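You operate a simulated robot arm through the tools that you are given. There is no shell and no other tool.

The job below is to be done with a simulated two-armed robot. You get a single attempt, and the scene is never put back.

TASK
Tighten the loose knob of the toaster side cupboard door with the cupboard key.
Fine: its screw is on the inside; turn it to the stop with the key, stand the key back in the key block and shut the door.

It is judged by the outcome, as a careful person would: the job done as asked, and still so three seconds after it is handed in. It fails if anything else is knocked over, pushed out of place, dropped, spilled or broken.

THE ROBOT
Two 7-joint arms with three-finger grippers on one trunk, on a base that moves. Base frame: it is fixed to the floor where the robot stands at the start and does not move with it; the origin is under the middle of the robot, x ahead of it, y to its left, z up. Units: mm, degrees, N and s.
The left shoulder is at the start at [70, 146, 1063], the right one opposite. With the tool pointing down near the work surface each hand reaches from about 300 to 680 mm from the robot's upright axis, wherever it stands, measured 20 degrees to its own side. Places, roughly: cake tin [1750, 1750, 500]; cupboard key [1500, 1750, 1000]; hinge screw [1900, 200, 700]; key block [1500, 1750, 1000]; knob screw [1600, 1600, 800]; toaster side cupboard door [1800, 1500, 500]. Payload 2.2 kg a hand.
The tool frame of a hand sits at the grasp point between the pads (the TCP): z along the fingers, y along the line on which they close. The tips reach 28 mm beyond it. The gripper opens to 102 mm; its body begins 71 mm behind the TCP.
Orientation is that of the tool frame in the base frame, as a unit quaternion [w, x, y, z]. With the fingers straight down and closing along the base's y, the tool's x points along the base's -x, its y along +y and its z along -z.

THE INTERFACE
- The arms move only by the tool move_arm. It takes "left_plan", "right_plan" or both (then of equal length, played together; a hand with none holds still); each is a list that holds one entry, the list of rows, each a list of 7 numbers: the shift along the tool's x, y, z in units of 100 mm (1.0 is 100 mm), then the turn, a rotation vector about the tool's x, y, z in units of 180 degrees (1.0 is 180 degrees), then the finger opening in mm, from 0 to 102. In form: [[[tx, ty, tz, ax, ay, az, claw], ...]]. A call has 1 to 20 rows; each row is the pose to reach, as a shift and turn from the pose commanded when the call began, along the tool's axes at that moment. A call with a number of a shift or a turn outside -1 to 1 is refused whole. Each row takes 0.2 s and may step no farther than 50 mm and 8.6 degrees from the row before; otherwise, or with a gripper value out of range, the whole call is refused. Where a pose cannot be reached the arm comes as near as it can. A force on the tool above 50 N (or 10 N above the force at the start of the call, whichever is more), or a blocked arm, ends the call early, and 0.2 s more pass. Each finger travels about 203.5 mm/s and halts on what it meets, pressing with about 21 N; the grip force reading is that of the motor and also rises with nothing between the fingers. The clock runs only during rows and for 0.2 s after the last one: add rows that repeat a pose to give the fingers time. The reply holds the time, the measured pose of the TCP, the force on the tool along the base axes, the opening and the grip force, in the units named above and with some noise, with the torque about the TCP (base axes, N m) and any sound that the robot's microphone picked up.
- Cameras (640 x 400 px; columns grow to the right, rows downward): "scene" is now at [138.9, 5.5, 1290.3]; the picture's right is [0.08, -1.00, 0.00], its down [-0.59, -0.05, -0.81] and it looks along [0.80, 0.06, -0.59] (base axes); focal length 263 px, centre (320, 200). "left" rides on the left gripper at [72, 38, -86] in its tool frame; the picture's right is [-0.47, 0.89, 0.00], its down [-0.60, -0.32, -0.73] and it looks along [-0.65, -0.34, 0.68] (tool axes); focal length 256 px, centre (320, 200). "right" rides on the right gripper at [69, 44, -86] in its tool frame; the picture's right is [-0.53, 0.84, 0.00], its down [-0.58, -0.36, -0.73] and it looks along [-0.62, -0.39, 0.68] (tool axes); focal length 256 px, centre (320, 200). There is no depth. A picture from a camera that has moved, and an enlarged one, comes with that camera's place and axes in the base frame and with its lens.
- grab_frame(camera): a new picture of that camera. It takes no simulated time.
- raise_lower(by): slides the trunk up (or, below 0, down) by that many mm; the arms and the scene camera ride with it, the base frame stays. It gives what a move gives, with no picture.
- base_move(legs): drives the robot by 1 to 6 legs, each [ahead, left, turn to the left] in mm, mm and degrees, along the robot's own axes; the way and the turn of a leg run together, so that a leg with both is an arc; at most 1500 mm and 180 degrees a leg. The arms and the cameras ride along, it lands a little off, and it stops where it bumps. It gives what a move gives.
- turn_head(pan, tilt): turns the head with the scene camera to pan (to the left, within 86 degrees either way) and tilt (down, from -29 to 69), counted from straight ahead of the robot. It gives what a move gives.
- zoom(camera, box): a new picture of the part [left, top, right, bottom] of that camera's present view, enlarged. It takes no simulated time.
- sign_off(): hands the job in; it is judged then, once.

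Nothing tells you exact positions but the pictures and the camera data. Unless the task says otherwise, let go and move clear before handing in.

The tools are called as name(argument=value, ...) on one line, values as JSON. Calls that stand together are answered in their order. move_arm: Moves the arms, as the interface text tells. Its arguments: {"type":"object","properties":{"left_plan":{"type":"array","items":{"type":"array","items":{"type":"array","items":{"type":"number"}}}},"right_plan":{"type":"array","items":{"type":"array","items":{"type":"array","items":{"type":"number"}}}}},"required":[]} The other tools are called the same way: raise_lower (by) moves the trunk up or down; base_move (legs) drives the base; turn_head (pan, tilt) turns the head that bears the scene camera; grab_frame (camera) takes a picture; zoom (camera, box) takes an enlarged picture of a part of a camera's view; sign_off () hands the job in.

At the start:

```text
time: 0.0
left_tcp_pos: [495.0, 195.0, 1020.4]
left_ee_rot: [0.0, -0.001, 1.0, -0.001]
left_ft_force: [-0.5, 0.5, 0.9]
left_wrist_torque: [-0.04, 0.02, -0.01]
left_gripper_width: 102.0
left_grasp_force: 0.0
right_tcp_pos: [506.3, -156.9, 950.1]
right_ee_rot: [0.0, 0.0, 1.0, 0.0]
right_ft_force: [-0.1, 0.2, 0.4]
right_wrist_torque: [0.04, 0.01, 0.02]
right_gripper_width: 102.0
right_grasp_force: 0.0
trunk travel left (down, up): [-600.0, 340.0]
robot x, y, heading: [-0.2, -0.7, 0.1]
head pan, tilt (commanded): [4.6, 36.2]
```

scene: 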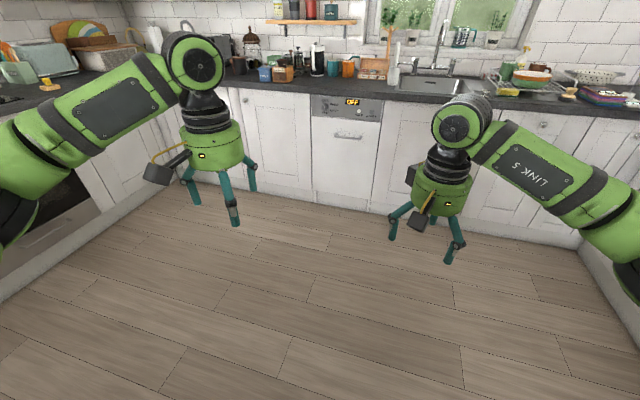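
right: 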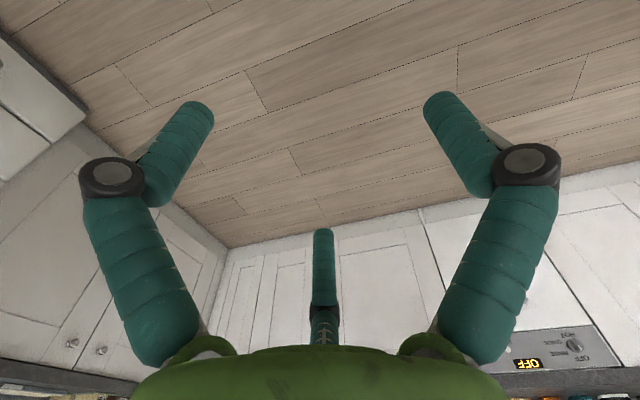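
left: 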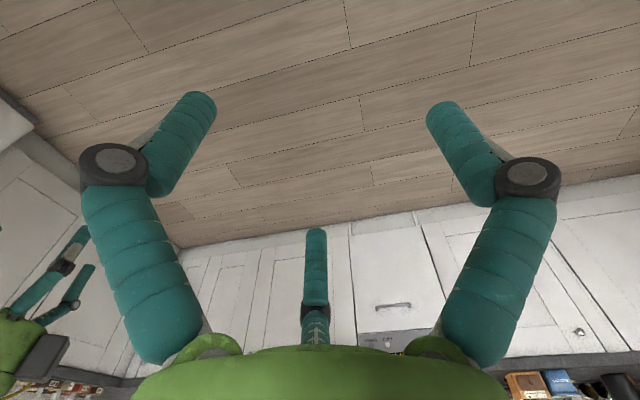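

I see a kitchen with a back counter ahead and a left counter carrying the toaster. The toaster side cupboard should be at the left/far-left corner, so I turn the head there for a better look.

turn_head(pan=45, tilt=25)

```text
time: 1.1
left_tcp_pos: [495.2, 196.6, 1020.8]
left_ee_rot: [0.0, -0.001, 1.0, 0.0]
left_ft_force: [0.2, 0.7, 0.4]
left_wrist_torque: [-0.03, 0.03, 0.02]
left_gripper_width: 102.1
left_grasp_force: 0.1
right_tcp_pos: [506.3, -157.9, 948.9]
right_ee_rot: [-0.001, 0.0, 1.0, 0.0]
right_ft_force: [-0.3, -0.8, -0.1]
right_wrist_torque: [0.0, 0.01, 0.01]
right_gripper_width: 102.2
right_grasp_force: 0.1
trunk travel left (down, up): [-600.0, 340.0]
robot x, y, heading: [4.9, -1.8, -0.1]
head pan, tilt (commanded): [45.0, 25.0]
```

The head has turned toward the left corner; now I take a picture to locate the toaster side cupboard, key block and key.

grab_frame(camera="scene")

zoom(camera="scene", box=[160, 60, 480, 260])

```text
taken
camera scene: at [117.0, 63.7, 1307.8], right [0.71, -0.71, 0.0], down [-0.3, -0.3, -0.91], along [0.64, 0.64, -0.42], focal length 263 px, centre (320, 200)
```

scene: 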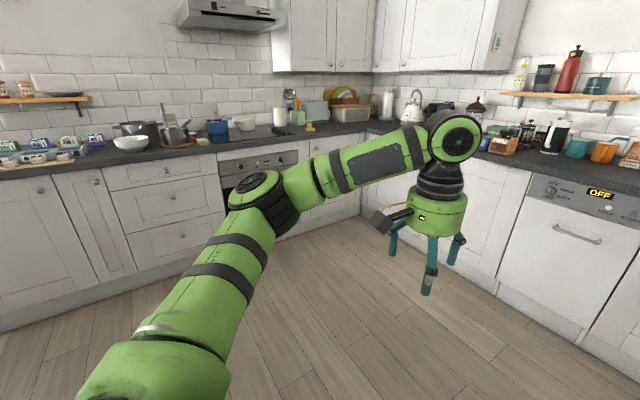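

```text
2.00 times, centred on (320, 160) of scene
camera zoom: at [117.0, 63.7, 1307.8], right [0.71, -0.71, 0.0], down [-0.3, -0.3, -0.91], along [0.64, 0.64, -0.42], focal length 527 px, centre (320, 280)
```

zoom: 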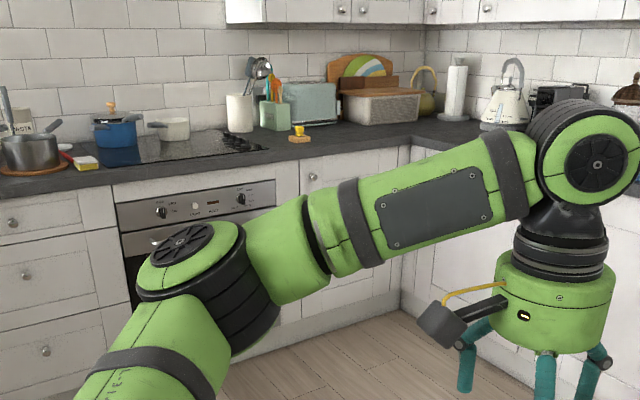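

The yellow-headed key stands in a small wooden block on the left counter in front of the toaster, and the cupboard door with a knob is below it. I drive nearer with a turn to the left to look more closely.

base_move(legs=[[900, 450, 0], [0, 0, 70]])

turn_head(pan=0, tilt=30)

grab_frame(camera="scene")

```text
time: 9.3
left_tcp_pos: [895.6, 970.0, 1019.8]
left_ee_rot: [0.0, -0.565, 0.825, 0.0]
left_ft_force: [-1.2, -0.4, -0.1]
left_wrist_torque: [-0.04, 0.0, 0.01]
left_gripper_width: 102.2
left_grasp_force: 0.0
right_tcp_pos: [1230.7, 852.1, 950.0]
right_ee_rot: [0.0, -0.563, 0.826, -0.001]
right_ft_force: [-0.3, 0.5, 0.0]
right_wrist_torque: [0.01, -0.02, 0.01]
right_gripper_width: 101.8
right_grasp_force: 0.2
trunk travel left (down, up): [-600.0, 340.0]
robot x, y, heading: [897.6, 434.6, 68.7]
head pan, tilt (commanded): [45.0, 25.0]
```

```text
time: 10.4
left_tcp_pos: [895.7, 969.8, 1020.4]
left_ee_rot: [0.0, -0.565, 0.825, 0.001]
left_ft_force: [0.0, 0.4, -0.7]
left_wrist_torque: [-0.03, 0.0, -0.01]
left_gripper_width: 101.9
left_grasp_force: 0.1
right_tcp_pos: [1231.7, 853.1, 949.9]
right_ee_rot: [0.0, -0.564, 0.826, 0.0]
right_ft_force: [0.5, 0.6, -1.0]
right_wrist_torque: [0.04, -0.01, 0.02]
right_gripper_width: 102.0
right_grasp_force: 0.0
trunk travel left (down, up): [-600.0, 340.0]
robot x, y, heading: [899.5, 437.1, 69.0]
head pan, tilt (commanded): [0.0, 30.0]
```

```text
taken
camera scene: at [951.9, 567.6, 1299.9], right [0.93, -0.36, 0.0], down [-0.18, -0.47, -0.87], along [0.31, 0.81, -0.5], focal length 263 px, centre (320, 200)
```

scene: 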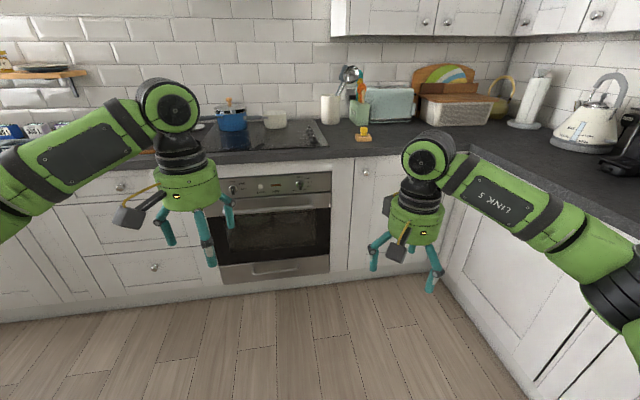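

The key block sits at the counter's front edge just above the door, and the knob is at the door's upper left. I zoom in for detail.

zoom(camera="scene", box=[330, 100, 410, 150])

zoom(camera="scene", box=[310, 120, 510, 245])

```text
8.00 times, centred on (370, 125) of scene
camera zoom: at [951.9, 567.6, 1299.9], right [0.93, -0.36, 0.0], down [-0.18, -0.47, -0.87], along [0.31, 0.81, -0.5], focal length 2107 px, centre (-80, 800)
```

zoom: 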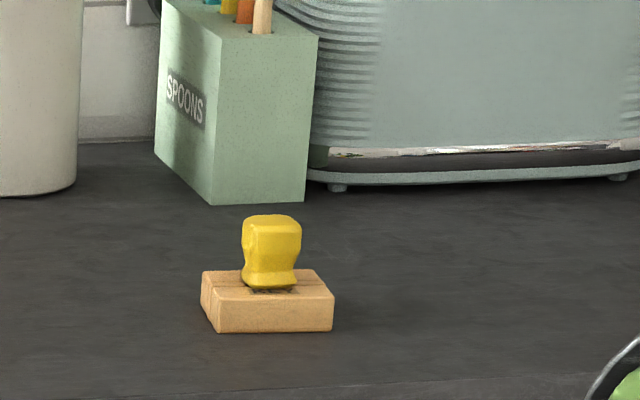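

```text
3.20 times, centred on (410, 182) of scene
camera zoom: at [951.9, 567.6, 1299.9], right [0.93, -0.36, 0.0], down [-0.18, -0.47, -0.87], along [0.31, 0.81, -0.5], focal length 843 px, centre (32, 256)
```

zoom: 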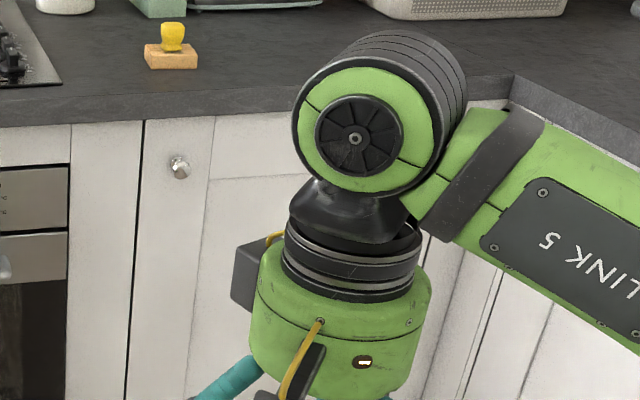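

The key is a yellow-handled tool standing upright in the wooden block at about [1600, 1690, 930]; the door's knob is at about [1530, 1540, 820] with hinges likely on the right. I drive to face the counter squarely for a better measurement.

base_move(legs=[[0, 0, 21], [200, -450, 0]])

grab_frame(camera="scene")

grab_frame(camera="right")

```text
time: 14.5
left_tcp_pos: [1152.4, 1131.3, 1020.0]
left_ee_rot: [0.0, 0.71, -0.704, -0.001]
left_ft_force: [0.0, 0.1, 0.2]
left_wrist_torque: [0.0, 0.01, 0.01]
left_gripper_width: 101.9
left_grasp_force: 0.0
right_tcp_pos: [1507.9, 1144.4, 949.5]
right_ee_rot: [0.0, 0.709, -0.705, 0.0]
right_ft_force: [-0.8, -0.2, 0.3]
right_wrist_torque: [-0.01, 0.02, -0.02]
right_gripper_width: 102.2
right_grasp_force: 0.1
trunk travel left (down, up): [-600.0, 340.0]
robot x, y, heading: [1350.9, 637.0, 90.6]
head pan, tilt (commanded): [0.0, 30.0]
```

```text
taken
camera scene: at [1352.5, 776.6, 1299.9], right [1.0, 0.0, 0.0], down [0.0, -0.5, -0.87], along [0.0, 0.87, -0.5], focal length 263 px, centre (320, 200)
```

scene: 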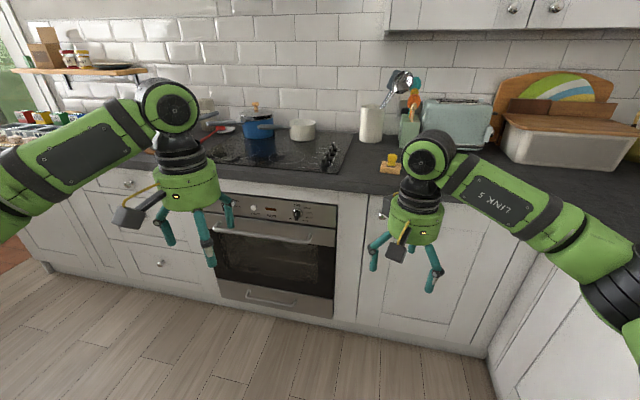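

```text
taken
camera right: at [1463.3, 1076.4, 1037.0], right [-0.85, 0.53, 0.0], down [0.36, 0.58, 0.73], along [0.39, 0.62, -0.68], focal length 256 px, centre (320, 200)
```

right: 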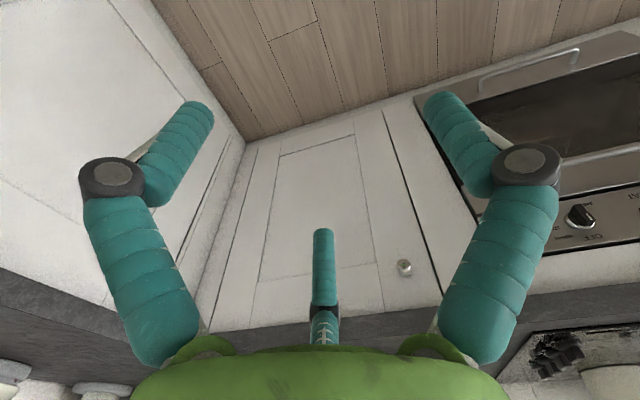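

I now face the counter squarely, with the knob around [1560, 1540, 810]. I zoom the key, knob and hinge side for precise measuring.

zoom(camera="scene", box=[360, 140, 424, 180])

zoom(camera="right", box=[350, 216, 478, 296])

zoom(camera="scene", box=[320, 170, 576, 330])

```text
10.00 times, centred on (392, 160) of scene
camera zoom: at [1352.5, 776.6, 1299.9], right [1.0, 0.0, 0.0], down [0.0, -0.5, -0.87], along [0.0, 0.87, -0.5], focal length 2634 px, centre (-400, 600)
```

zoom: 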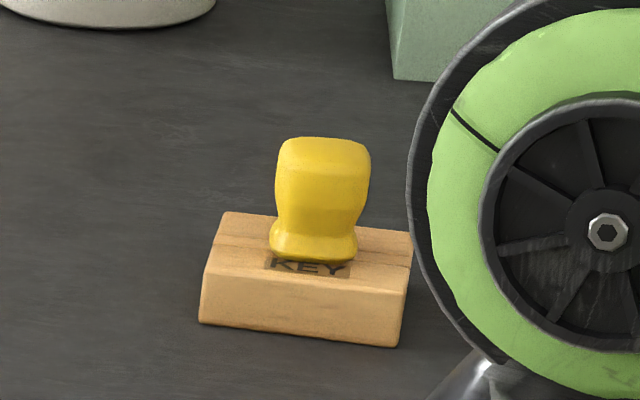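

```text
5.00 times, centred on (414, 256) of right
camera zoom: at [1463.3, 1076.4, 1037.0], right [-0.85, 0.53, 0.0], down [0.36, 0.58, 0.73], along [0.39, 0.62, -0.68], focal length 1280 px, centre (-150, -80)
```

zoom: 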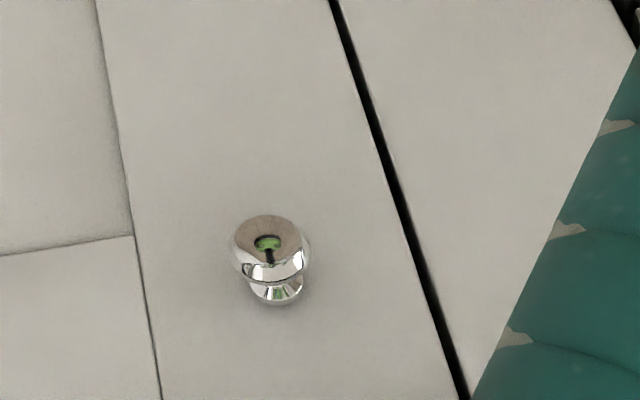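

```text
2.50 times, centred on (448, 250) of scene
camera zoom: at [1352.5, 776.6, 1299.9], right [1.0, 0.0, 0.0], down [0.0, -0.5, -0.87], along [0.0, 0.87, -0.5], focal length 658 px, centre (0, 75)
```

zoom: 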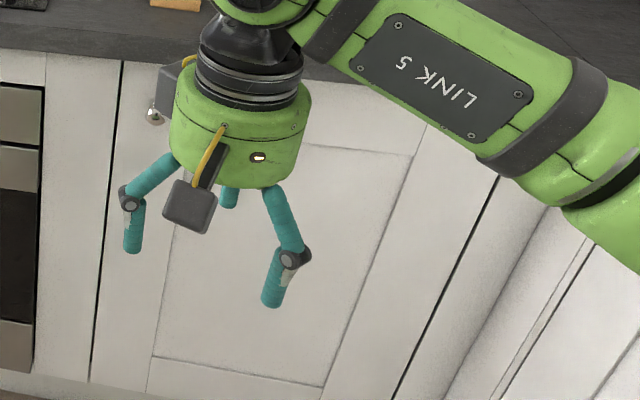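

The kitchen seems turned about 11–12° relative to my base frame (the counter's right end is nearer). I raise the trunk so the hands clear the counter and turn to align with the cabinets.

raise_lower(by=150)

base_move(legs=[[0, 0, -12]])

grab_frame(camera="scene")

turn_head(pan=0, tilt=69)

grab_frame(camera="scene")

```text
time: 16.2
left_tcp_pos: [1153.3, 1131.3, 1169.5]
left_ee_rot: [0.0, 0.71, -0.705, 0.0]
left_ft_force: [0.0, 1.4, 0.7]
left_wrist_torque: [-0.02, -0.03, -0.02]
left_gripper_width: 102.1
left_grasp_force: 0.0
right_tcp_pos: [1507.1, 1144.7, 1099.9]
right_ee_rot: [0.001, 0.708, -0.707, 0.0]
right_ft_force: [-0.2, -0.5, -0.6]
right_wrist_torque: [-0.02, 0.01, 0.03]
right_gripper_width: 101.9
right_grasp_force: 0.0
trunk travel left (down, up): [-750.0, 190.0]
robot x, y, heading: [1353.9, 640.0, 90.5]
head pan, tilt (commanded): [0.0, 30.0]
```

```text
time: 17.4
left_tcp_pos: [1258.2, 1162.2, 1171.8]
left_ee_rot: [0.001, -0.633, 0.774, -0.001]
left_ft_force: [-0.2, 0.3, -0.1]
left_wrist_torque: [0.03, -0.02, 0.0]
left_gripper_width: 101.9
left_grasp_force: 0.1
right_tcp_pos: [1607.6, 1102.4, 1100.0]
right_ee_rot: [0.0, -0.632, 0.775, 0.0]
right_ft_force: [-0.3, 0.1, -1.2]
right_wrist_torque: [0.0, 0.0, 0.02]
right_gripper_width: 101.9
right_grasp_force: 0.0
trunk travel left (down, up): [-750.0, 190.0]
robot x, y, heading: [1346.8, 634.6, 78.6]
head pan, tilt (commanded): [0.0, 30.0]
```

```text
taken
camera scene: at [1380.9, 774.2, 1449.8], right [0.98, -0.2, 0.0], down [-0.1, -0.49, -0.87], along [0.17, 0.85, -0.5], focal length 263 px, centre (320, 200)
```

scene: 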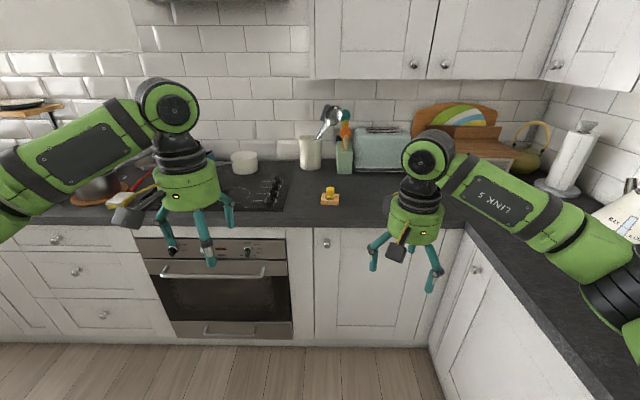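

```text
time: 18.5
left_tcp_pos: [1257.7, 1162.1, 1170.8]
left_ee_rot: [0.001, -0.633, 0.774, 0.0]
left_ft_force: [-0.6, -1.0, -0.2]
left_wrist_torque: [0.0, -0.04, 0.04]
left_gripper_width: 102.0
left_grasp_force: 0.0
right_tcp_pos: [1607.4, 1101.6, 1100.2]
right_ee_rot: [0.0, -0.632, 0.775, 0.0]
right_ft_force: [0.0, 0.1, -0.3]
right_wrist_torque: [0.03, 0.0, 0.01]
right_gripper_width: 102.3
right_grasp_force: 0.0
trunk travel left (down, up): [-750.0, 190.0]
robot x, y, heading: [1354.7, 638.7, 78.3]
head pan, tilt (commanded): [0.0, 68.8]
```

```text
taken
camera scene: at [1374.3, 740.2, 1398.4], right [0.98, -0.2, 0.0], down [-0.19, -0.91, -0.36], along [0.07, 0.36, -0.93], focal length 263 px, centre (320, 200)
```

scene: 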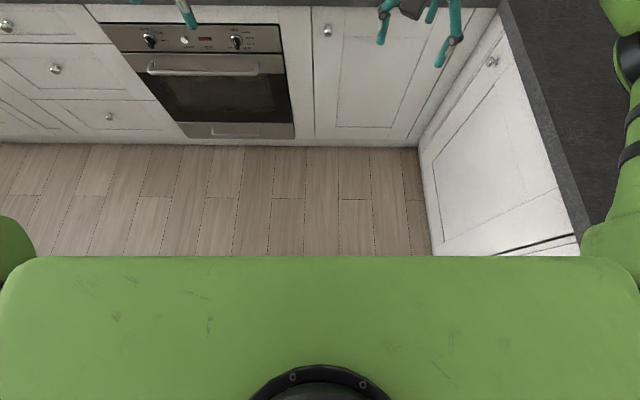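

The robot is now parallel to the cabinets: the door front is about 950 mm ahead, the key about 1080 mm ahead and nearly straight ahead. I drive closer and left so the right hand can work over the key.

base_move(legs=[[400, 150, 0]])

turn_head(pan=-15, tilt=40)

grab_frame(camera="scene")

grab_frame(camera="right")

```text
time: 21.1
left_tcp_pos: [1197.2, 1586.2, 1170.6]
left_ee_rot: [0.0, -0.631, 0.776, 0.0]
left_ft_force: [-1.5, 0.0, -1.4]
left_wrist_torque: [-0.01, 0.01, 0.0]
left_gripper_width: 102.2
left_grasp_force: 0.1
right_tcp_pos: [1546.0, 1524.7, 1099.9]
right_ee_rot: [0.001, -0.631, 0.776, 0.001]
right_ft_force: [0.1, 0.5, 0.2]
right_wrist_torque: [0.01, 0.04, -0.02]
right_gripper_width: 101.8
right_grasp_force: 0.1
trunk travel left (down, up): [-750.0, 190.0]
robot x, y, heading: [1284.9, 1063.1, 78.4]
head pan, tilt (commanded): [0.0, 68.8]
```

```text
time: 22.0
left_tcp_pos: [1196.4, 1586.1, 1170.5]
left_ee_rot: [0.0, -0.631, 0.776, 0.0]
left_ft_force: [0.1, -0.1, 0.0]
left_wrist_torque: [0.0, 0.01, -0.01]
left_gripper_width: 102.0
left_grasp_force: 0.0
right_tcp_pos: [1547.2, 1526.7, 1100.4]
right_ee_rot: [0.0, -0.63, 0.776, 0.0]
right_ft_force: [-0.3, 0.9, 0.9]
right_wrist_torque: [0.01, 0.0, 0.0]
right_gripper_width: 101.6
right_grasp_force: 0.0
trunk travel left (down, up): [-750.0, 190.0]
robot x, y, heading: [1288.1, 1062.7, 78.2]
head pan, tilt (commanded): [-15.0, 40.0]
```

```text
taken
camera scene: at [1338.0, 1186.0, 1434.4], right [0.89, -0.45, 0.0], down [-0.29, -0.57, -0.77], along [0.34, 0.68, -0.64], focal length 263 px, centre (320, 200)
```

scene: 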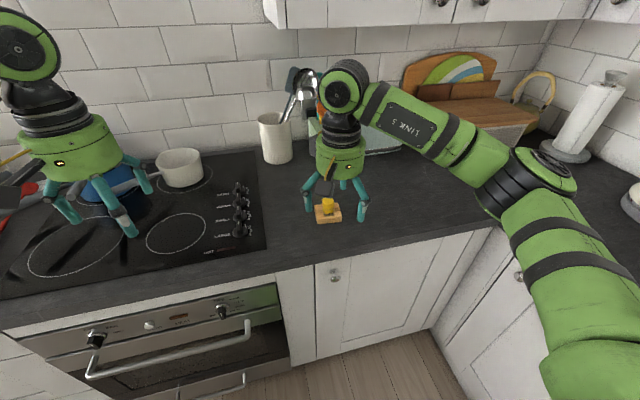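

```text
taken
camera right: at [1488.7, 1468.2, 1187.1], right [-0.72, 0.7, 0.0], down [0.47, 0.49, 0.73], along [0.51, 0.53, -0.68], focal length 256 px, centre (320, 200)
```

right: 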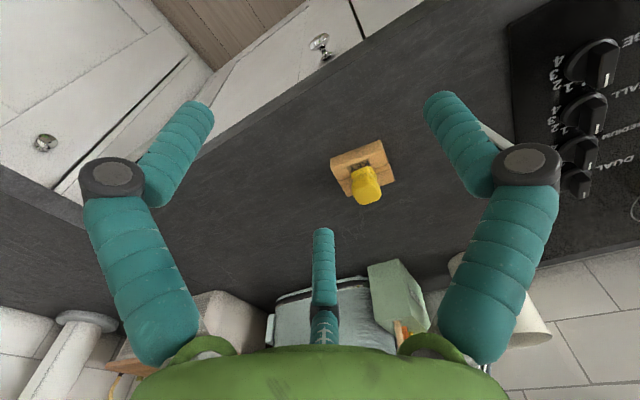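

No bump; the key block is visible between the right hand's fingers. I zoom in to measure the key precisely from both cameras.

zoom(camera="right", box=[296, 120, 424, 200])

zoom(camera="scene", box=[288, 180, 368, 230])

zoom(camera="scene", box=[270, 200, 526, 360])

```text
5.00 times, centred on (360, 160) of right
camera zoom: at [1488.7, 1468.2, 1187.1], right [-0.72, 0.7, 0.0], down [0.47, 0.49, 0.73], along [0.51, 0.53, -0.68], focal length 1280 px, centre (120, 400)
```

zoom: 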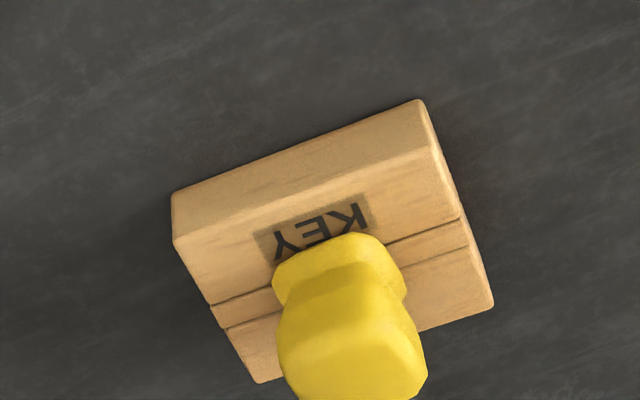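

```text
8.00 times, centred on (328, 205) of scene
camera zoom: at [1338.0, 1186.0, 1434.4], right [0.89, -0.45, 0.0], down [-0.29, -0.57, -0.77], along [0.34, 0.68, -0.64], focal length 2107 px, centre (256, 160)
```

zoom: 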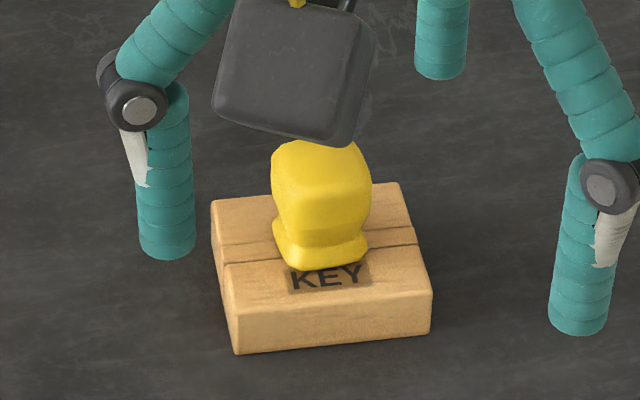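

```text
2.50 times, centred on (398, 280) of scene
camera zoom: at [1338.0, 1186.0, 1434.4], right [0.89, -0.45, 0.0], down [-0.29, -0.57, -0.77], along [0.34, 0.68, -0.64], focal length 658 px, centre (125, 0)
```

zoom: 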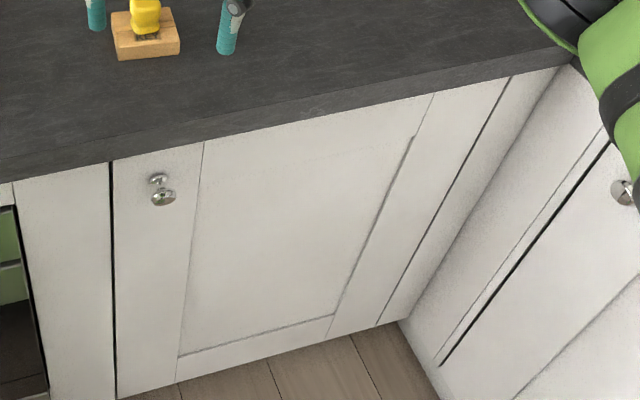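

Triangulating gives the key handle at about [1598, 1657, 947] (upright) and the knob front at about [1565, 1544, 793]; the door is about 500 mm wide, hinged on the right. Before using the hands I back off from the counter and check how the fingers close.

base_move(legs=[[-250, 0, 0]])

move_arm(right_plan=[[[0, 0, 0, 0, 0, 0, 30], [0, 0, 0, 0, 0, 0, 30], [0, 0, 0, 0, 0, 0, 30]]])

grab_frame(camera="right")

grab_frame(camera="scene")

```text
time: 23.9
left_tcp_pos: [1147.3, 1342.0, 1169.2]
left_ee_rot: [0.0, -0.631, 0.776, 0.0]
left_ft_force: [-0.1, 0.3, -0.4]
left_wrist_torque: [-0.01, 0.0, 0.03]
left_gripper_width: 101.9
left_grasp_force: 0.0
right_tcp_pos: [1494.9, 1281.1, 1099.4]
right_ee_rot: [0.0, -0.63, 0.777, 0.0]
right_ft_force: [-0.4, -0.3, 0.8]
right_wrist_torque: [0.01, -0.01, 0.0]
right_gripper_width: 102.0
right_grasp_force: 0.1
trunk travel left (down, up): [-750.0, 190.0]
robot x, y, heading: [1239.2, 813.7, 78.2]
head pan, tilt (commanded): [-15.0, 40.0]
```

```text
time: 24.6
left_tcp_pos: [1144.0, 1340.2, 1170.9]
left_ee_rot: [0.0, -0.631, 0.776, 0.0]
left_ft_force: [0.2, -0.4, -0.4]
left_wrist_torque: [0.0, 0.01, -0.01]
left_gripper_width: 102.3
left_grasp_force: 0.0
right_tcp_pos: [1494.1, 1278.4, 1099.7]
right_ee_rot: [0.0, -0.63, 0.777, 0.0]
right_ft_force: [1.1, 0.7, -0.9]
right_wrist_torque: [0.01, -0.02, -0.01]
right_gripper_width: 30.0
right_grasp_force: 0.0
trunk travel left (down, up): [-750.0, 190.0]
robot x, y, heading: [1238.8, 815.3, 77.9]
head pan, tilt (commanded): [-15.0, 40.0]
```

```text
taken
camera right: at [1437.1, 1220.9, 1187.3], right [-0.72, 0.7, 0.0], down [0.47, 0.49, 0.73], along [0.51, 0.53, -0.68], focal length 256 px, centre (320, 200)
```

right: 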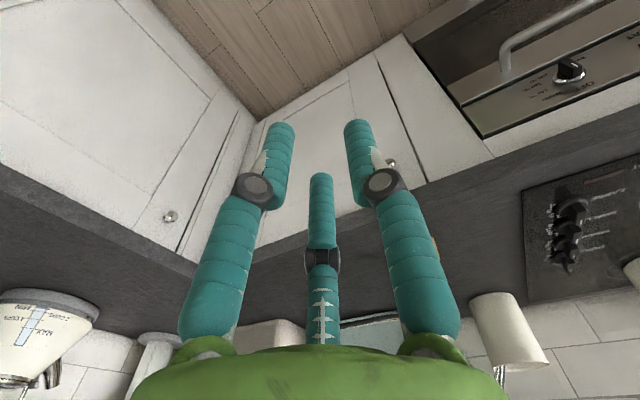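

```text
taken
camera scene: at [1286.3, 938.7, 1434.6], right [0.89, -0.45, 0.0], down [-0.29, -0.57, -0.77], along [0.35, 0.68, -0.64], focal length 263 px, centre (320, 200)
```

scene: 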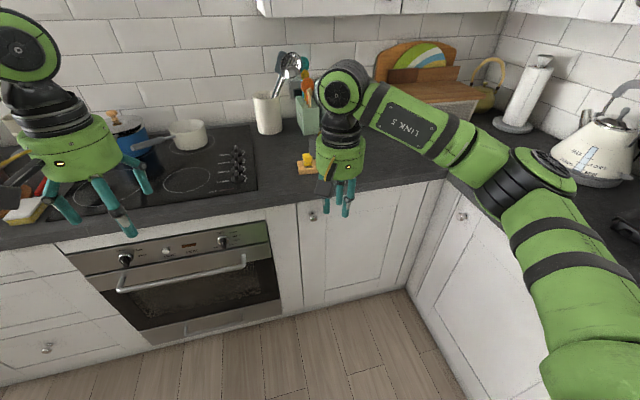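

The three fingers close radially like a chuck, which is good for centring on the knob and key. I lower the trunk and turn the right hand to point forward at the door knob.

raise_lower(by=-210)

move_arm(right_plan=[[[-0.08, 0, 0, 0, -0.0417, 0, 60], [-0.17, 0, 0, 0, -0.0833, 0, 70], [-0.25, 0, 0, 0, -0.125, 0, 80], [-0.33, 0, 0, 0, -0.1667, 0, 80], [-0.42, 0, 0, 0, -0.2083, 0, 80], [-0.5, 0, 0, 0, -0.25, 0, 80], [-0.58, 0, 0, 0, -0.2917, 0, 80], [-0.67, 0, 0, 0, -0.3333, 0, 80], [-0.75, 0, 0, 0, -0.375, 0, 80], [-0.83, 0, 0, 0, -0.4167, 0, 80], [-0.92, 0, 0, 0, -0.4583, 0, 80], [-1.0, 0, 0, 0, -0.5, 0, 80]]])

grab_frame(camera="scene")

grab_frame(camera="right")

```text
time: 26.9
left_tcp_pos: [1145.7, 1341.4, 960.6]
left_ee_rot: [0.0, -0.631, 0.776, 0.0]
left_ft_force: [0.0, -0.1, -0.2]
left_wrist_torque: [0.0, -0.02, 0.01]
left_gripper_width: 102.2
left_grasp_force: 0.1
right_tcp_pos: [1494.5, 1279.9, 890.3]
right_ee_rot: [0.0, -0.63, 0.777, 0.0]
right_ft_force: [-0.8, 0.8, -0.3]
right_wrist_torque: [-0.01, 0.02, -0.01]
right_gripper_width: 29.6
right_grasp_force: 0.2
trunk travel left (down, up): [-540.0, 400.0]
robot x, y, heading: [1238.1, 819.6, 78.2]
head pan, tilt (commanded): [-15.0, 40.0]
```

```text
time: 29.5
left_tcp_pos: [1145.5, 1341.0, 961.7]
left_ee_rot: [0.001, -0.631, 0.775, -0.001]
left_ft_force: [0.2, 0.3, 0.4]
left_wrist_torque: [0.0, 0.01, 0.04]
left_gripper_width: 102.2
left_grasp_force: 0.2
right_tcp_pos: [1510.9, 1353.2, 889.3]
right_ee_rot: [0.431, -0.524, 0.645, 0.35]
right_ft_force: [0.0, 0.4, -0.4]
right_wrist_torque: [-0.02, -0.03, 0.0]
right_gripper_width: 79.9
right_grasp_force: 0.0
right hand out of reach, approached as far as the arm can: row 10, 11, 12
trunk travel left (down, up): [-540.0, 400.0]
robot x, y, heading: [1235.9, 817.6, 78.3]
head pan, tilt (commanded): [-15.0, 40.0]
```

```text
taken
camera scene: at [1286.4, 939.4, 1224.5], right [0.89, -0.45, 0.0], down [-0.29, -0.57, -0.77], along [0.35, 0.68, -0.64], focal length 263 px, centre (320, 200)
```

scene: 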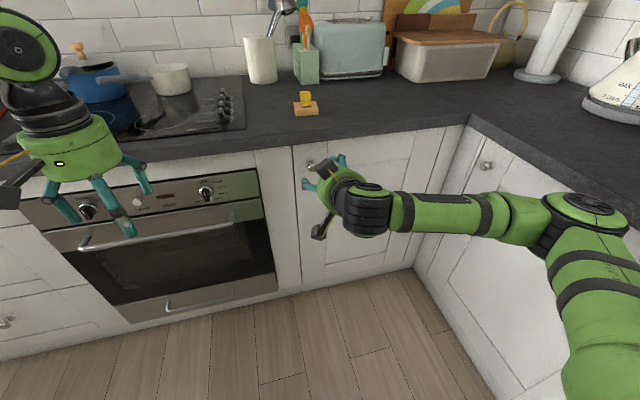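

```text
taken
camera right: at [1445.3, 1258.6, 859.8], right [-0.79, 0.37, 0.49], down [0.26, -0.52, 0.81], along [0.56, 0.77, 0.31], focal length 256 px, centre (320, 200)
```

right: 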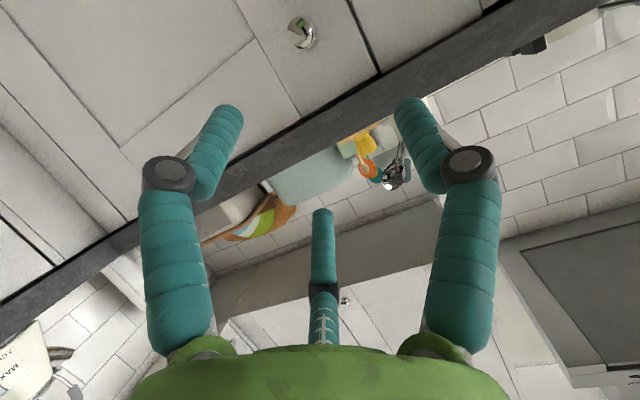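

The hand stops about 22° short of horizontal here, apparently because it is too close to the body. I try extending it farther forward while levelling it.

move_arm(right_plan=[[[0, 0, 0, 0, 0, 0, 80]]])

```text
time: 29.9
left_tcp_pos: [1145.9, 1341.2, 960.0]
left_ee_rot: [0.0, -0.631, 0.776, 0.0]
left_ft_force: [0.1, -0.1, -0.9]
left_wrist_torque: [0.0, 0.01, 0.01]
left_gripper_width: 102.2
left_grasp_force: 0.1
right_tcp_pos: [1509.6, 1352.0, 890.1]
right_ee_rot: [0.43, -0.525, 0.645, 0.35]
right_ft_force: [-0.6, 0.4, 0.2]
right_wrist_torque: [0.01, 0.01, 0.0]
right_gripper_width: 80.2
right_grasp_force: 0.1
trunk travel left (down, up): [-540.0, 400.0]
robot x, y, heading: [1237.7, 814.8, 78.1]
head pan, tilt (commanded): [-15.0, 40.0]
```

move_arm(right_plan=[[[-0.1, 0, 0.23, 0, 0, 0, 80], [-0.19, 0, 0.46, 0, 0, 0, 80], [-0.29, 0, 0.69, 0, 0, 0, 80], [-0.38, 0, 0.92, 0, -0.03, 0, 80], [-0.38, 0, 0.92, 0, -0.06, 0, 80], [-0.38, 0, 0.92, 0, -0.09, 0, 80], [-0.38, 0, 0.92, 0, -0.125, 0, 80]]])

grab_frame(camera="scene")

```text
time: 31.5
left_tcp_pos: [1144.2, 1340.0, 960.4]
left_ee_rot: [0.0, -0.631, 0.776, 0.0]
left_ft_force: [0.2, -0.1, -0.4]
left_wrist_torque: [-0.04, 0.03, 0.0]
left_gripper_width: 102.0
left_grasp_force: 0.0
right_tcp_pos: [1498.4, 1445.1, 881.2]
right_ee_rot: [0.435, -0.523, 0.627, 0.38]
right_ft_force: [0.5, 0.8, 0.1]
right_wrist_torque: [-0.01, 0.03, -0.03]
right_gripper_width: 79.8
right_grasp_force: 0.0
right hand out of reach, approached as far as the arm can: row 4, 5, 6, 7
trunk travel left (down, up): [-540.0, 400.0]
robot x, y, heading: [1235.7, 818.5, 78.5]
head pan, tilt (commanded): [-15.0, 40.0]
```

```text
taken
camera scene: at [1286.5, 939.4, 1224.5], right [0.89, -0.45, 0.0], down [-0.29, -0.57, -0.77], along [0.35, 0.68, -0.64], focal length 263 px, centre (320, 200)
```

scene: 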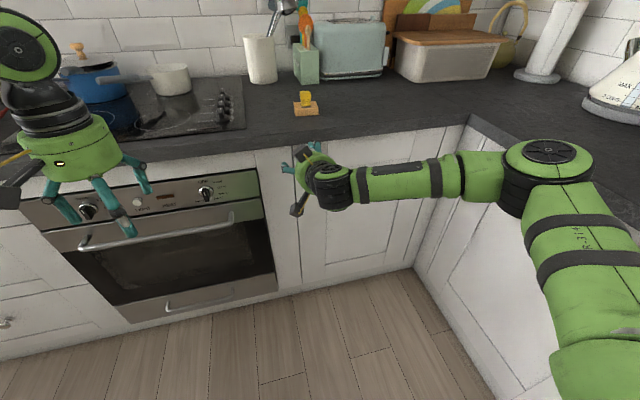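

The wrist limit seems to come from the forearm sweeping in from the right. I yaw the tool to the left (in line with the forearm) to see if it can be levelled there.

move_arm(right_plan=[[[0, 0, 0, -0.04, 0, -0.014, 80], [0, 0, 0, -0.08, 0, -0.028, 80], [0, 0, 0, -0.12, 0, -0.042, 80], [0, 0, 0, -0.16, 0, -0.056, 80], [0, 0, 0, -0.2, 0, -0.07, 80], [0, 0, 0, -0.236, 0, -0.083, 80]]])

move_arm(right_plan=[[[0, 0, 0, 0, -0.03, 0, 80], [0, 0, 0, 0, -0.06, 0, 80], [0, 0, 0, 0, -0.09, 0, 80], [0, 0, 0, 0, -0.11, 0, 80]]])

grab_frame(camera="scene")

```text
time: 32.9
left_tcp_pos: [1144.6, 1340.2, 960.3]
left_ee_rot: [0.0, -0.631, 0.776, -0.001]
left_ft_force: [0.2, 0.0, 0.0]
left_wrist_torque: [-0.04, -0.01, -0.04]
left_gripper_width: 102.0
left_grasp_force: 0.0
right_tcp_pos: [1498.3, 1445.3, 882.5]
right_ee_rot: [-0.262, 0.719, -0.375, -0.523]
right_ft_force: [-0.6, -0.3, -0.2]
right_wrist_torque: [0.04, 0.03, 0.04]
right_gripper_width: 80.1
right_grasp_force: 0.1
right hand out of reach, approached as far as the arm can: row 1
trunk travel left (down, up): [-540.0, 400.0]
robot x, y, heading: [1235.3, 817.5, 78.3]
head pan, tilt (commanded): [-15.0, 40.0]
```

```text
time: 33.9
left_tcp_pos: [1146.4, 1341.3, 960.2]
left_ee_rot: [-0.001, -0.632, 0.775, 0.0]
left_ft_force: [0.2, 0.0, 0.4]
left_wrist_torque: [0.02, 0.02, 0.02]
left_gripper_width: 101.8
left_grasp_force: 0.0
right_tcp_pos: [1499.3, 1444.4, 882.3]
right_ee_rot: [0.322, -0.619, 0.324, 0.639]
right_ft_force: [-0.5, 0.2, 0.3]
right_wrist_torque: [0.01, -0.05, 0.04]
right_gripper_width: 80.0
right_grasp_force: 0.1
trunk travel left (down, up): [-540.0, 400.0]
robot x, y, heading: [1235.2, 814.7, 78.3]
head pan, tilt (commanded): [-15.0, 40.0]
```

```text
taken
camera scene: at [1286.7, 939.5, 1224.5], right [0.89, -0.45, 0.0], down [-0.29, -0.57, -0.77], along [0.35, 0.68, -0.64], focal length 263 px, centre (320, 200)
```

scene: 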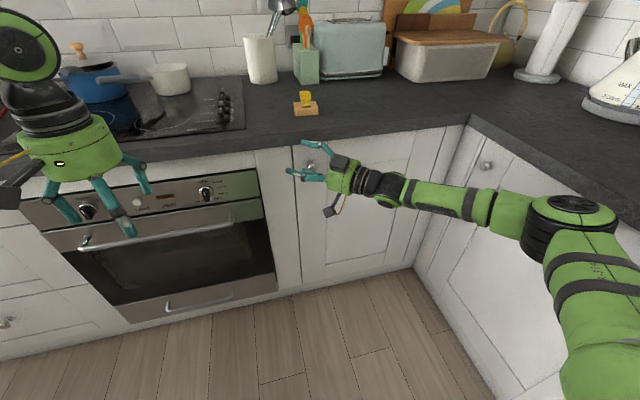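

With the tool yawed about 47° left of the heading the hand can be level. I test an intermediate yaw (about 27° left) to find a comfortable grasping pose for the knob.

move_arm(right_plan=[[[0, 0, 0, 0.04, 0, 0, 80], [0, 0, 0, 0.08, 0, 0, 80], [0, 0, 0, 0.11, 0, 0, 80]]])

```text
time: 34.7
left_tcp_pos: [1145.1, 1340.8, 960.4]
left_ee_rot: [0.0, -0.631, 0.776, 0.0]
left_ft_force: [-0.3, -0.1, -0.3]
left_wrist_torque: [0.01, -0.04, 0.01]
left_gripper_width: 101.9
left_grasp_force: 0.0
right_tcp_pos: [1498.8, 1443.8, 880.6]
right_ee_rot: [0.424, -0.555, 0.43, 0.572]
right_ft_force: [0.2, 0.1, 0.1]
right_wrist_torque: [-0.03, -0.02, 0.01]
right_gripper_width: 80.0
right_grasp_force: 0.1
trunk travel left (down, up): [-540.0, 400.0]
robot x, y, heading: [1236.6, 813.9, 78.2]
head pan, tilt (commanded): [-15.0, 40.0]
```

move_arm(right_plan=[[[0, 0, 0, 0.04, 0, 0, 80], [0, 0, 0, 0.08, 0, 0, 80], [0, 0, 0, 0.11, 0, 0, 80]]])

```text
time: 35.5
left_tcp_pos: [1144.6, 1339.9, 961.6]
left_ee_rot: [0.001, -0.632, 0.775, 0.001]
left_ft_force: [-0.4, -0.1, 0.1]
left_wrist_torque: [0.0, -0.05, 0.02]
left_gripper_width: 102.0
left_grasp_force: 0.1
right_tcp_pos: [1508.2, 1442.7, 878.2]
right_ee_rot: [0.471, -0.514, 0.48, 0.532]
right_ft_force: [0.3, 0.2, 0.3]
right_wrist_torque: [-0.06, -0.01, -0.02]
right_gripper_width: 80.3
right_grasp_force: 0.0
right hand out of reach, approached as far as the arm can: row 2, 3
trunk travel left (down, up): [-540.0, 400.0]
robot x, y, heading: [1234.5, 819.2, 78.2]
head pan, tilt (commanded): [-15.0, 40.0]
```

The right hand can be level from about 17° left of heading onward. I set it to about 27° left, turn the base right and sidestep so the hand lines up with the knob from 120 mm out, at knob height.

move_arm(right_plan=[[[0, 0, 0, -0.03, 0, 0, 80], [0, 0, 0, -0.055, 0, 0, 80]]])

raise_lower(by=-86)

base_move(legs=[[0, 0, -18], [8, 150, 0]])

turn_head(pan=0, tilt=35)

grab_frame(camera="scene")

grab_frame(camera="right")

```text
time: 36.1
left_tcp_pos: [1145.1, 1340.8, 960.5]
left_ee_rot: [0.0, -0.631, 0.776, 0.0]
left_ft_force: [-0.9, 0.7, -0.2]
left_wrist_torque: [0.0, -0.04, -0.02]
left_gripper_width: 102.2
left_grasp_force: 0.1
right_tcp_pos: [1508.6, 1443.1, 878.3]
right_ee_rot: [0.424, -0.552, 0.433, 0.572]
right_ft_force: [-0.4, 0.1, 0.0]
right_wrist_torque: [0.02, -0.02, -0.02]
right_gripper_width: 80.3
right_grasp_force: 0.1
trunk travel left (down, up): [-540.0, 400.0]
robot x, y, heading: [1237.9, 814.2, 78.0]
head pan, tilt (commanded): [-15.0, 40.0]
```

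```text
time: 37.3
left_tcp_pos: [1145.1, 1339.8, 874.0]
left_ee_rot: [-0.001, -0.631, 0.775, 0.0]
left_ft_force: [-0.6, 0.1, -0.2]
left_wrist_torque: [0.0, 0.0, 0.0]
left_gripper_width: 101.9
left_grasp_force: 0.0
right_tcp_pos: [1507.8, 1442.1, 793.8]
right_ee_rot: [0.424, -0.552, 0.433, 0.572]
right_ft_force: [-0.5, 0.5, 0.0]
right_wrist_torque: [-0.02, -0.03, 0.0]
right_gripper_width: 80.2
right_grasp_force: 0.1
trunk travel left (down, up): [-454.0, 486.0]
robot x, y, heading: [1232.1, 816.1, 78.3]
head pan, tilt (commanded): [-15.0, 40.0]
```

```text
time: 39.7
left_tcp_pos: [1183.0, 1425.6, 874.3]
left_ee_rot: [0.0, -0.503, 0.865, -0.002]
left_ft_force: [-0.3, -0.3, 0.0]
left_wrist_torque: [-0.02, 0.0, 0.01]
left_gripper_width: 102.2
left_grasp_force: 0.1
right_tcp_pos: [1559.3, 1413.0, 791.6]
right_ee_rot: [0.509, -0.479, 0.514, 0.498]
right_ft_force: [0.3, 0.8, 0.8]
right_wrist_torque: [0.02, -0.02, 0.01]
right_gripper_width: 79.8
right_grasp_force: 0.2
trunk travel left (down, up): [-454.0, 486.0]
robot x, y, heading: [1103.3, 899.9, 60.5]
head pan, tilt (commanded): [-15.0, 40.0]
```

```text
time: 40.5
left_tcp_pos: [1183.9, 1425.7, 874.8]
left_ee_rot: [0.0, -0.502, 0.865, 0.0]
left_ft_force: [-0.9, 0.3, 0.8]
left_wrist_torque: [-0.04, 0.0, 0.0]
left_gripper_width: 102.1
left_grasp_force: 0.1
right_tcp_pos: [1558.8, 1412.4, 792.7]
right_ee_rot: [0.509, -0.478, 0.514, 0.499]
right_ft_force: [-0.6, 0.1, -0.2]
right_wrist_torque: [-0.02, -0.02, 0.03]
right_gripper_width: 79.8
right_grasp_force: 0.0
trunk travel left (down, up): [-454.0, 486.0]
robot x, y, heading: [1106.4, 898.6, 60.3]
head pan, tilt (commanded): [0.0, 35.0]
```

```text
taken
camera scene: at [1178.4, 1017.0, 1146.0], right [0.87, -0.5, 0.0], down [-0.28, -0.5, -0.82], along [0.41, 0.71, -0.57], focal length 263 px, centre (320, 200)
```

scene: 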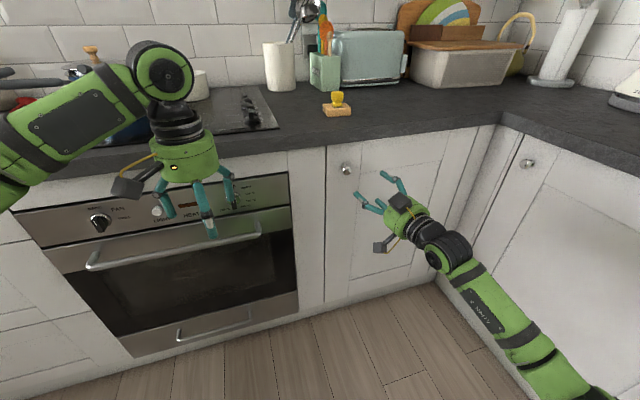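

```text
taken
camera right: at [1510.4, 1330.0, 724.2], right [-0.83, 0.03, 0.56], down [0.35, -0.76, 0.56], along [0.44, 0.65, 0.62], focal length 256 px, centre (320, 200)
```

right: 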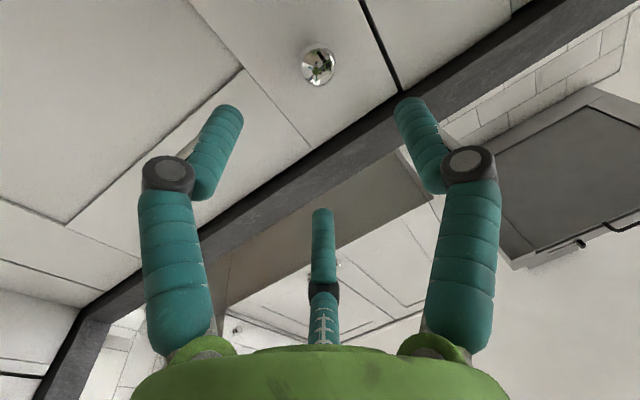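

The right hand is lined up with the knob, about 130 mm short and within a few mm sideways. I advance 85 mm and look again.

move_arm(right_plan=[[[0.02, 0, 0.3, 0, 0, 0, 80], [0.03, 0.01, 0.6, 0, 0, 0, 80], [0.03, 0.01, 0.85, 0, 0, 0, 80]]])

grab_frame(camera="right")

zoom(camera="scene", box=[290, 120, 450, 220])

```text
time: 41.3
left_tcp_pos: [1182.2, 1426.6, 875.5]
left_ee_rot: [0.001, -0.503, 0.864, 0.0]
left_ft_force: [-0.1, -0.2, 0.3]
left_wrist_torque: [-0.05, 0.05, 0.03]
left_gripper_width: 102.0
left_grasp_force: 0.1
right_tcp_pos: [1561.9, 1501.0, 790.7]
right_ee_rot: [0.508, -0.479, 0.513, 0.498]
right_ft_force: [-0.4, -0.8, 0.0]
right_wrist_torque: [-0.02, -0.02, -0.03]
right_gripper_width: 79.7
right_grasp_force: 0.0
trunk travel left (down, up): [-454.0, 486.0]
robot x, y, heading: [1106.7, 898.1, 60.4]
head pan, tilt (commanded): [0.0, 35.0]
```

```text
taken
camera right: at [1512.4, 1417.7, 722.1], right [-0.83, 0.03, 0.56], down [0.34, -0.76, 0.56], along [0.44, 0.65, 0.62], focal length 256 px, centre (320, 200)
```

right: 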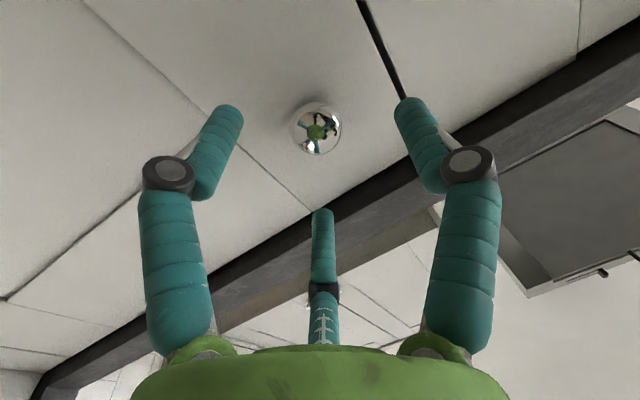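

```text
4.00 times, centred on (370, 170) of scene
camera zoom: at [1178.0, 1017.8, 1146.0], right [0.87, -0.5, 0.0], down [-0.28, -0.5, -0.82], along [0.41, 0.71, -0.57], focal length 1054 px, centre (120, 320)
```

zoom: 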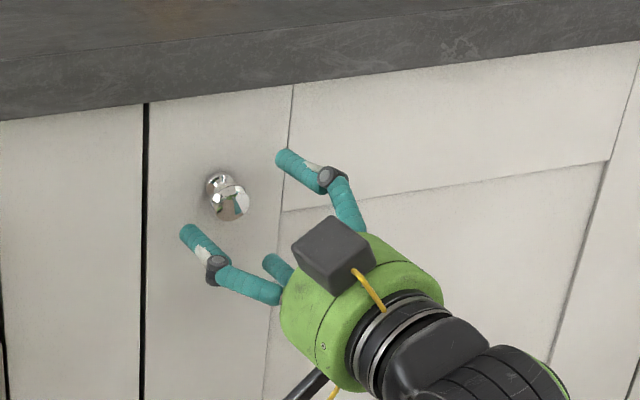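

The knob head is about 43 mm ahead, centred within 3 mm, and the door surface about 75 mm ahead. I advance 40 mm and close on the knob.

move_arm(right_plan=[[[0.03, 0.01, 0.2, 0, 0, 0, 80], [0.03, 0.01, 0.4, 0, 0, 0, 80], [0.03, 0.01, 0.4, 0, 0, 0, 60]]])

grab_frame(camera="right")

zoom(camera="scene", box=[290, 120, 450, 220])

```text
time: 42.1
left_tcp_pos: [1184.2, 1425.3, 874.3]
left_ee_rot: [0.001, -0.502, 0.865, 0.001]
left_ft_force: [-1.0, -0.4, 0.0]
left_wrist_torque: [0.02, 0.01, -0.02]
left_gripper_width: 101.9
left_grasp_force: 0.1
right_tcp_pos: [1563.0, 1538.7, 788.8]
right_ee_rot: [0.508, -0.479, 0.513, 0.499]
right_ft_force: [-0.1, -0.6, -0.2]
right_wrist_torque: [-0.01, -0.02, 0.04]
right_gripper_width: 59.8
right_grasp_force: 0.2
trunk travel left (down, up): [-454.0, 486.0]
robot x, y, heading: [1102.3, 894.3, 60.6]
head pan, tilt (commanded): [0.0, 35.0]
```

```text
taken
camera right: at [1514.3, 1457.0, 720.3], right [-0.83, 0.03, 0.56], down [0.35, -0.76, 0.56], along [0.44, 0.65, 0.62], focal length 256 px, centre (320, 200)
```

right: 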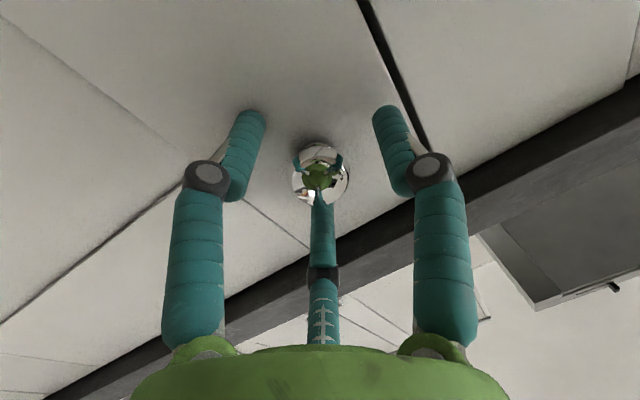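

```text
4.00 times, centred on (370, 170) of scene
camera zoom: at [1178.4, 1017.0, 1146.1], right [0.87, -0.5, 0.0], down [-0.28, -0.5, -0.82], along [0.41, 0.71, -0.57], focal length 1054 px, centre (120, 320)
```

zoom: 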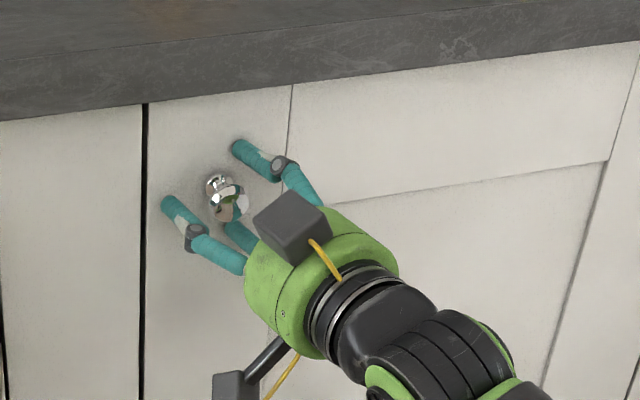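

The knob head sits between the three fingers with tips just clear of the door. I close on it.

move_arm(right_plan=[[[0.01, 0.01, 0, 0, 0, 0, 40], [0.01, 0.01, 0, 0, 0, 0, 22], [0.01, 0.01, 0, 0, 0, 0, 18], [0.01, 0.01, 0, 0, 0, 0, 18]]])

grab_frame(camera="right")

```text
time: 43.1
left_tcp_pos: [1184.7, 1423.4, 875.4]
left_ee_rot: [0.0, -0.502, 0.865, 0.001]
left_ft_force: [0.2, -0.9, 0.2]
left_wrist_torque: [0.02, 0.0, 0.0]
left_gripper_width: 101.9
left_grasp_force: 0.0
right_tcp_pos: [1564.7, 1536.8, 793.3]
right_ee_rot: [0.512, -0.475, 0.511, 0.501]
right_ft_force: [12.1, 0.3, 17.4]
right_wrist_torque: [0.58, -0.13, 0.64]
right_gripper_width: 31.4
right_grasp_force: 45.0
trunk travel left (down, up): [-454.0, 486.0]
robot x, y, heading: [1108.0, 899.7, 60.5]
head pan, tilt (commanded): [0.0, 35.0]
```

```text
taken
camera right: at [1514.9, 1455.7, 724.7], right [-0.83, 0.02, 0.56], down [0.34, -0.76, 0.55], along [0.44, 0.65, 0.63], focal length 256 px, centre (320, 200)
```

right: 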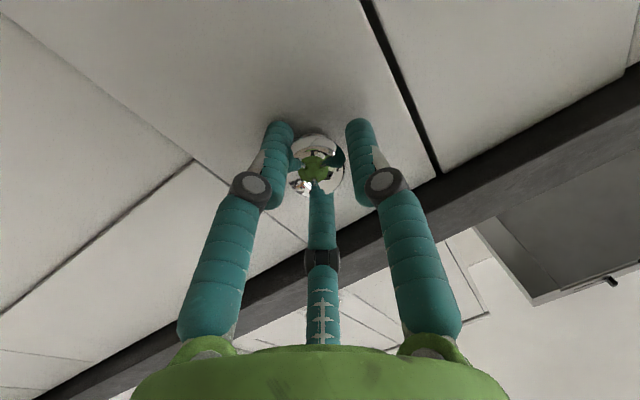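

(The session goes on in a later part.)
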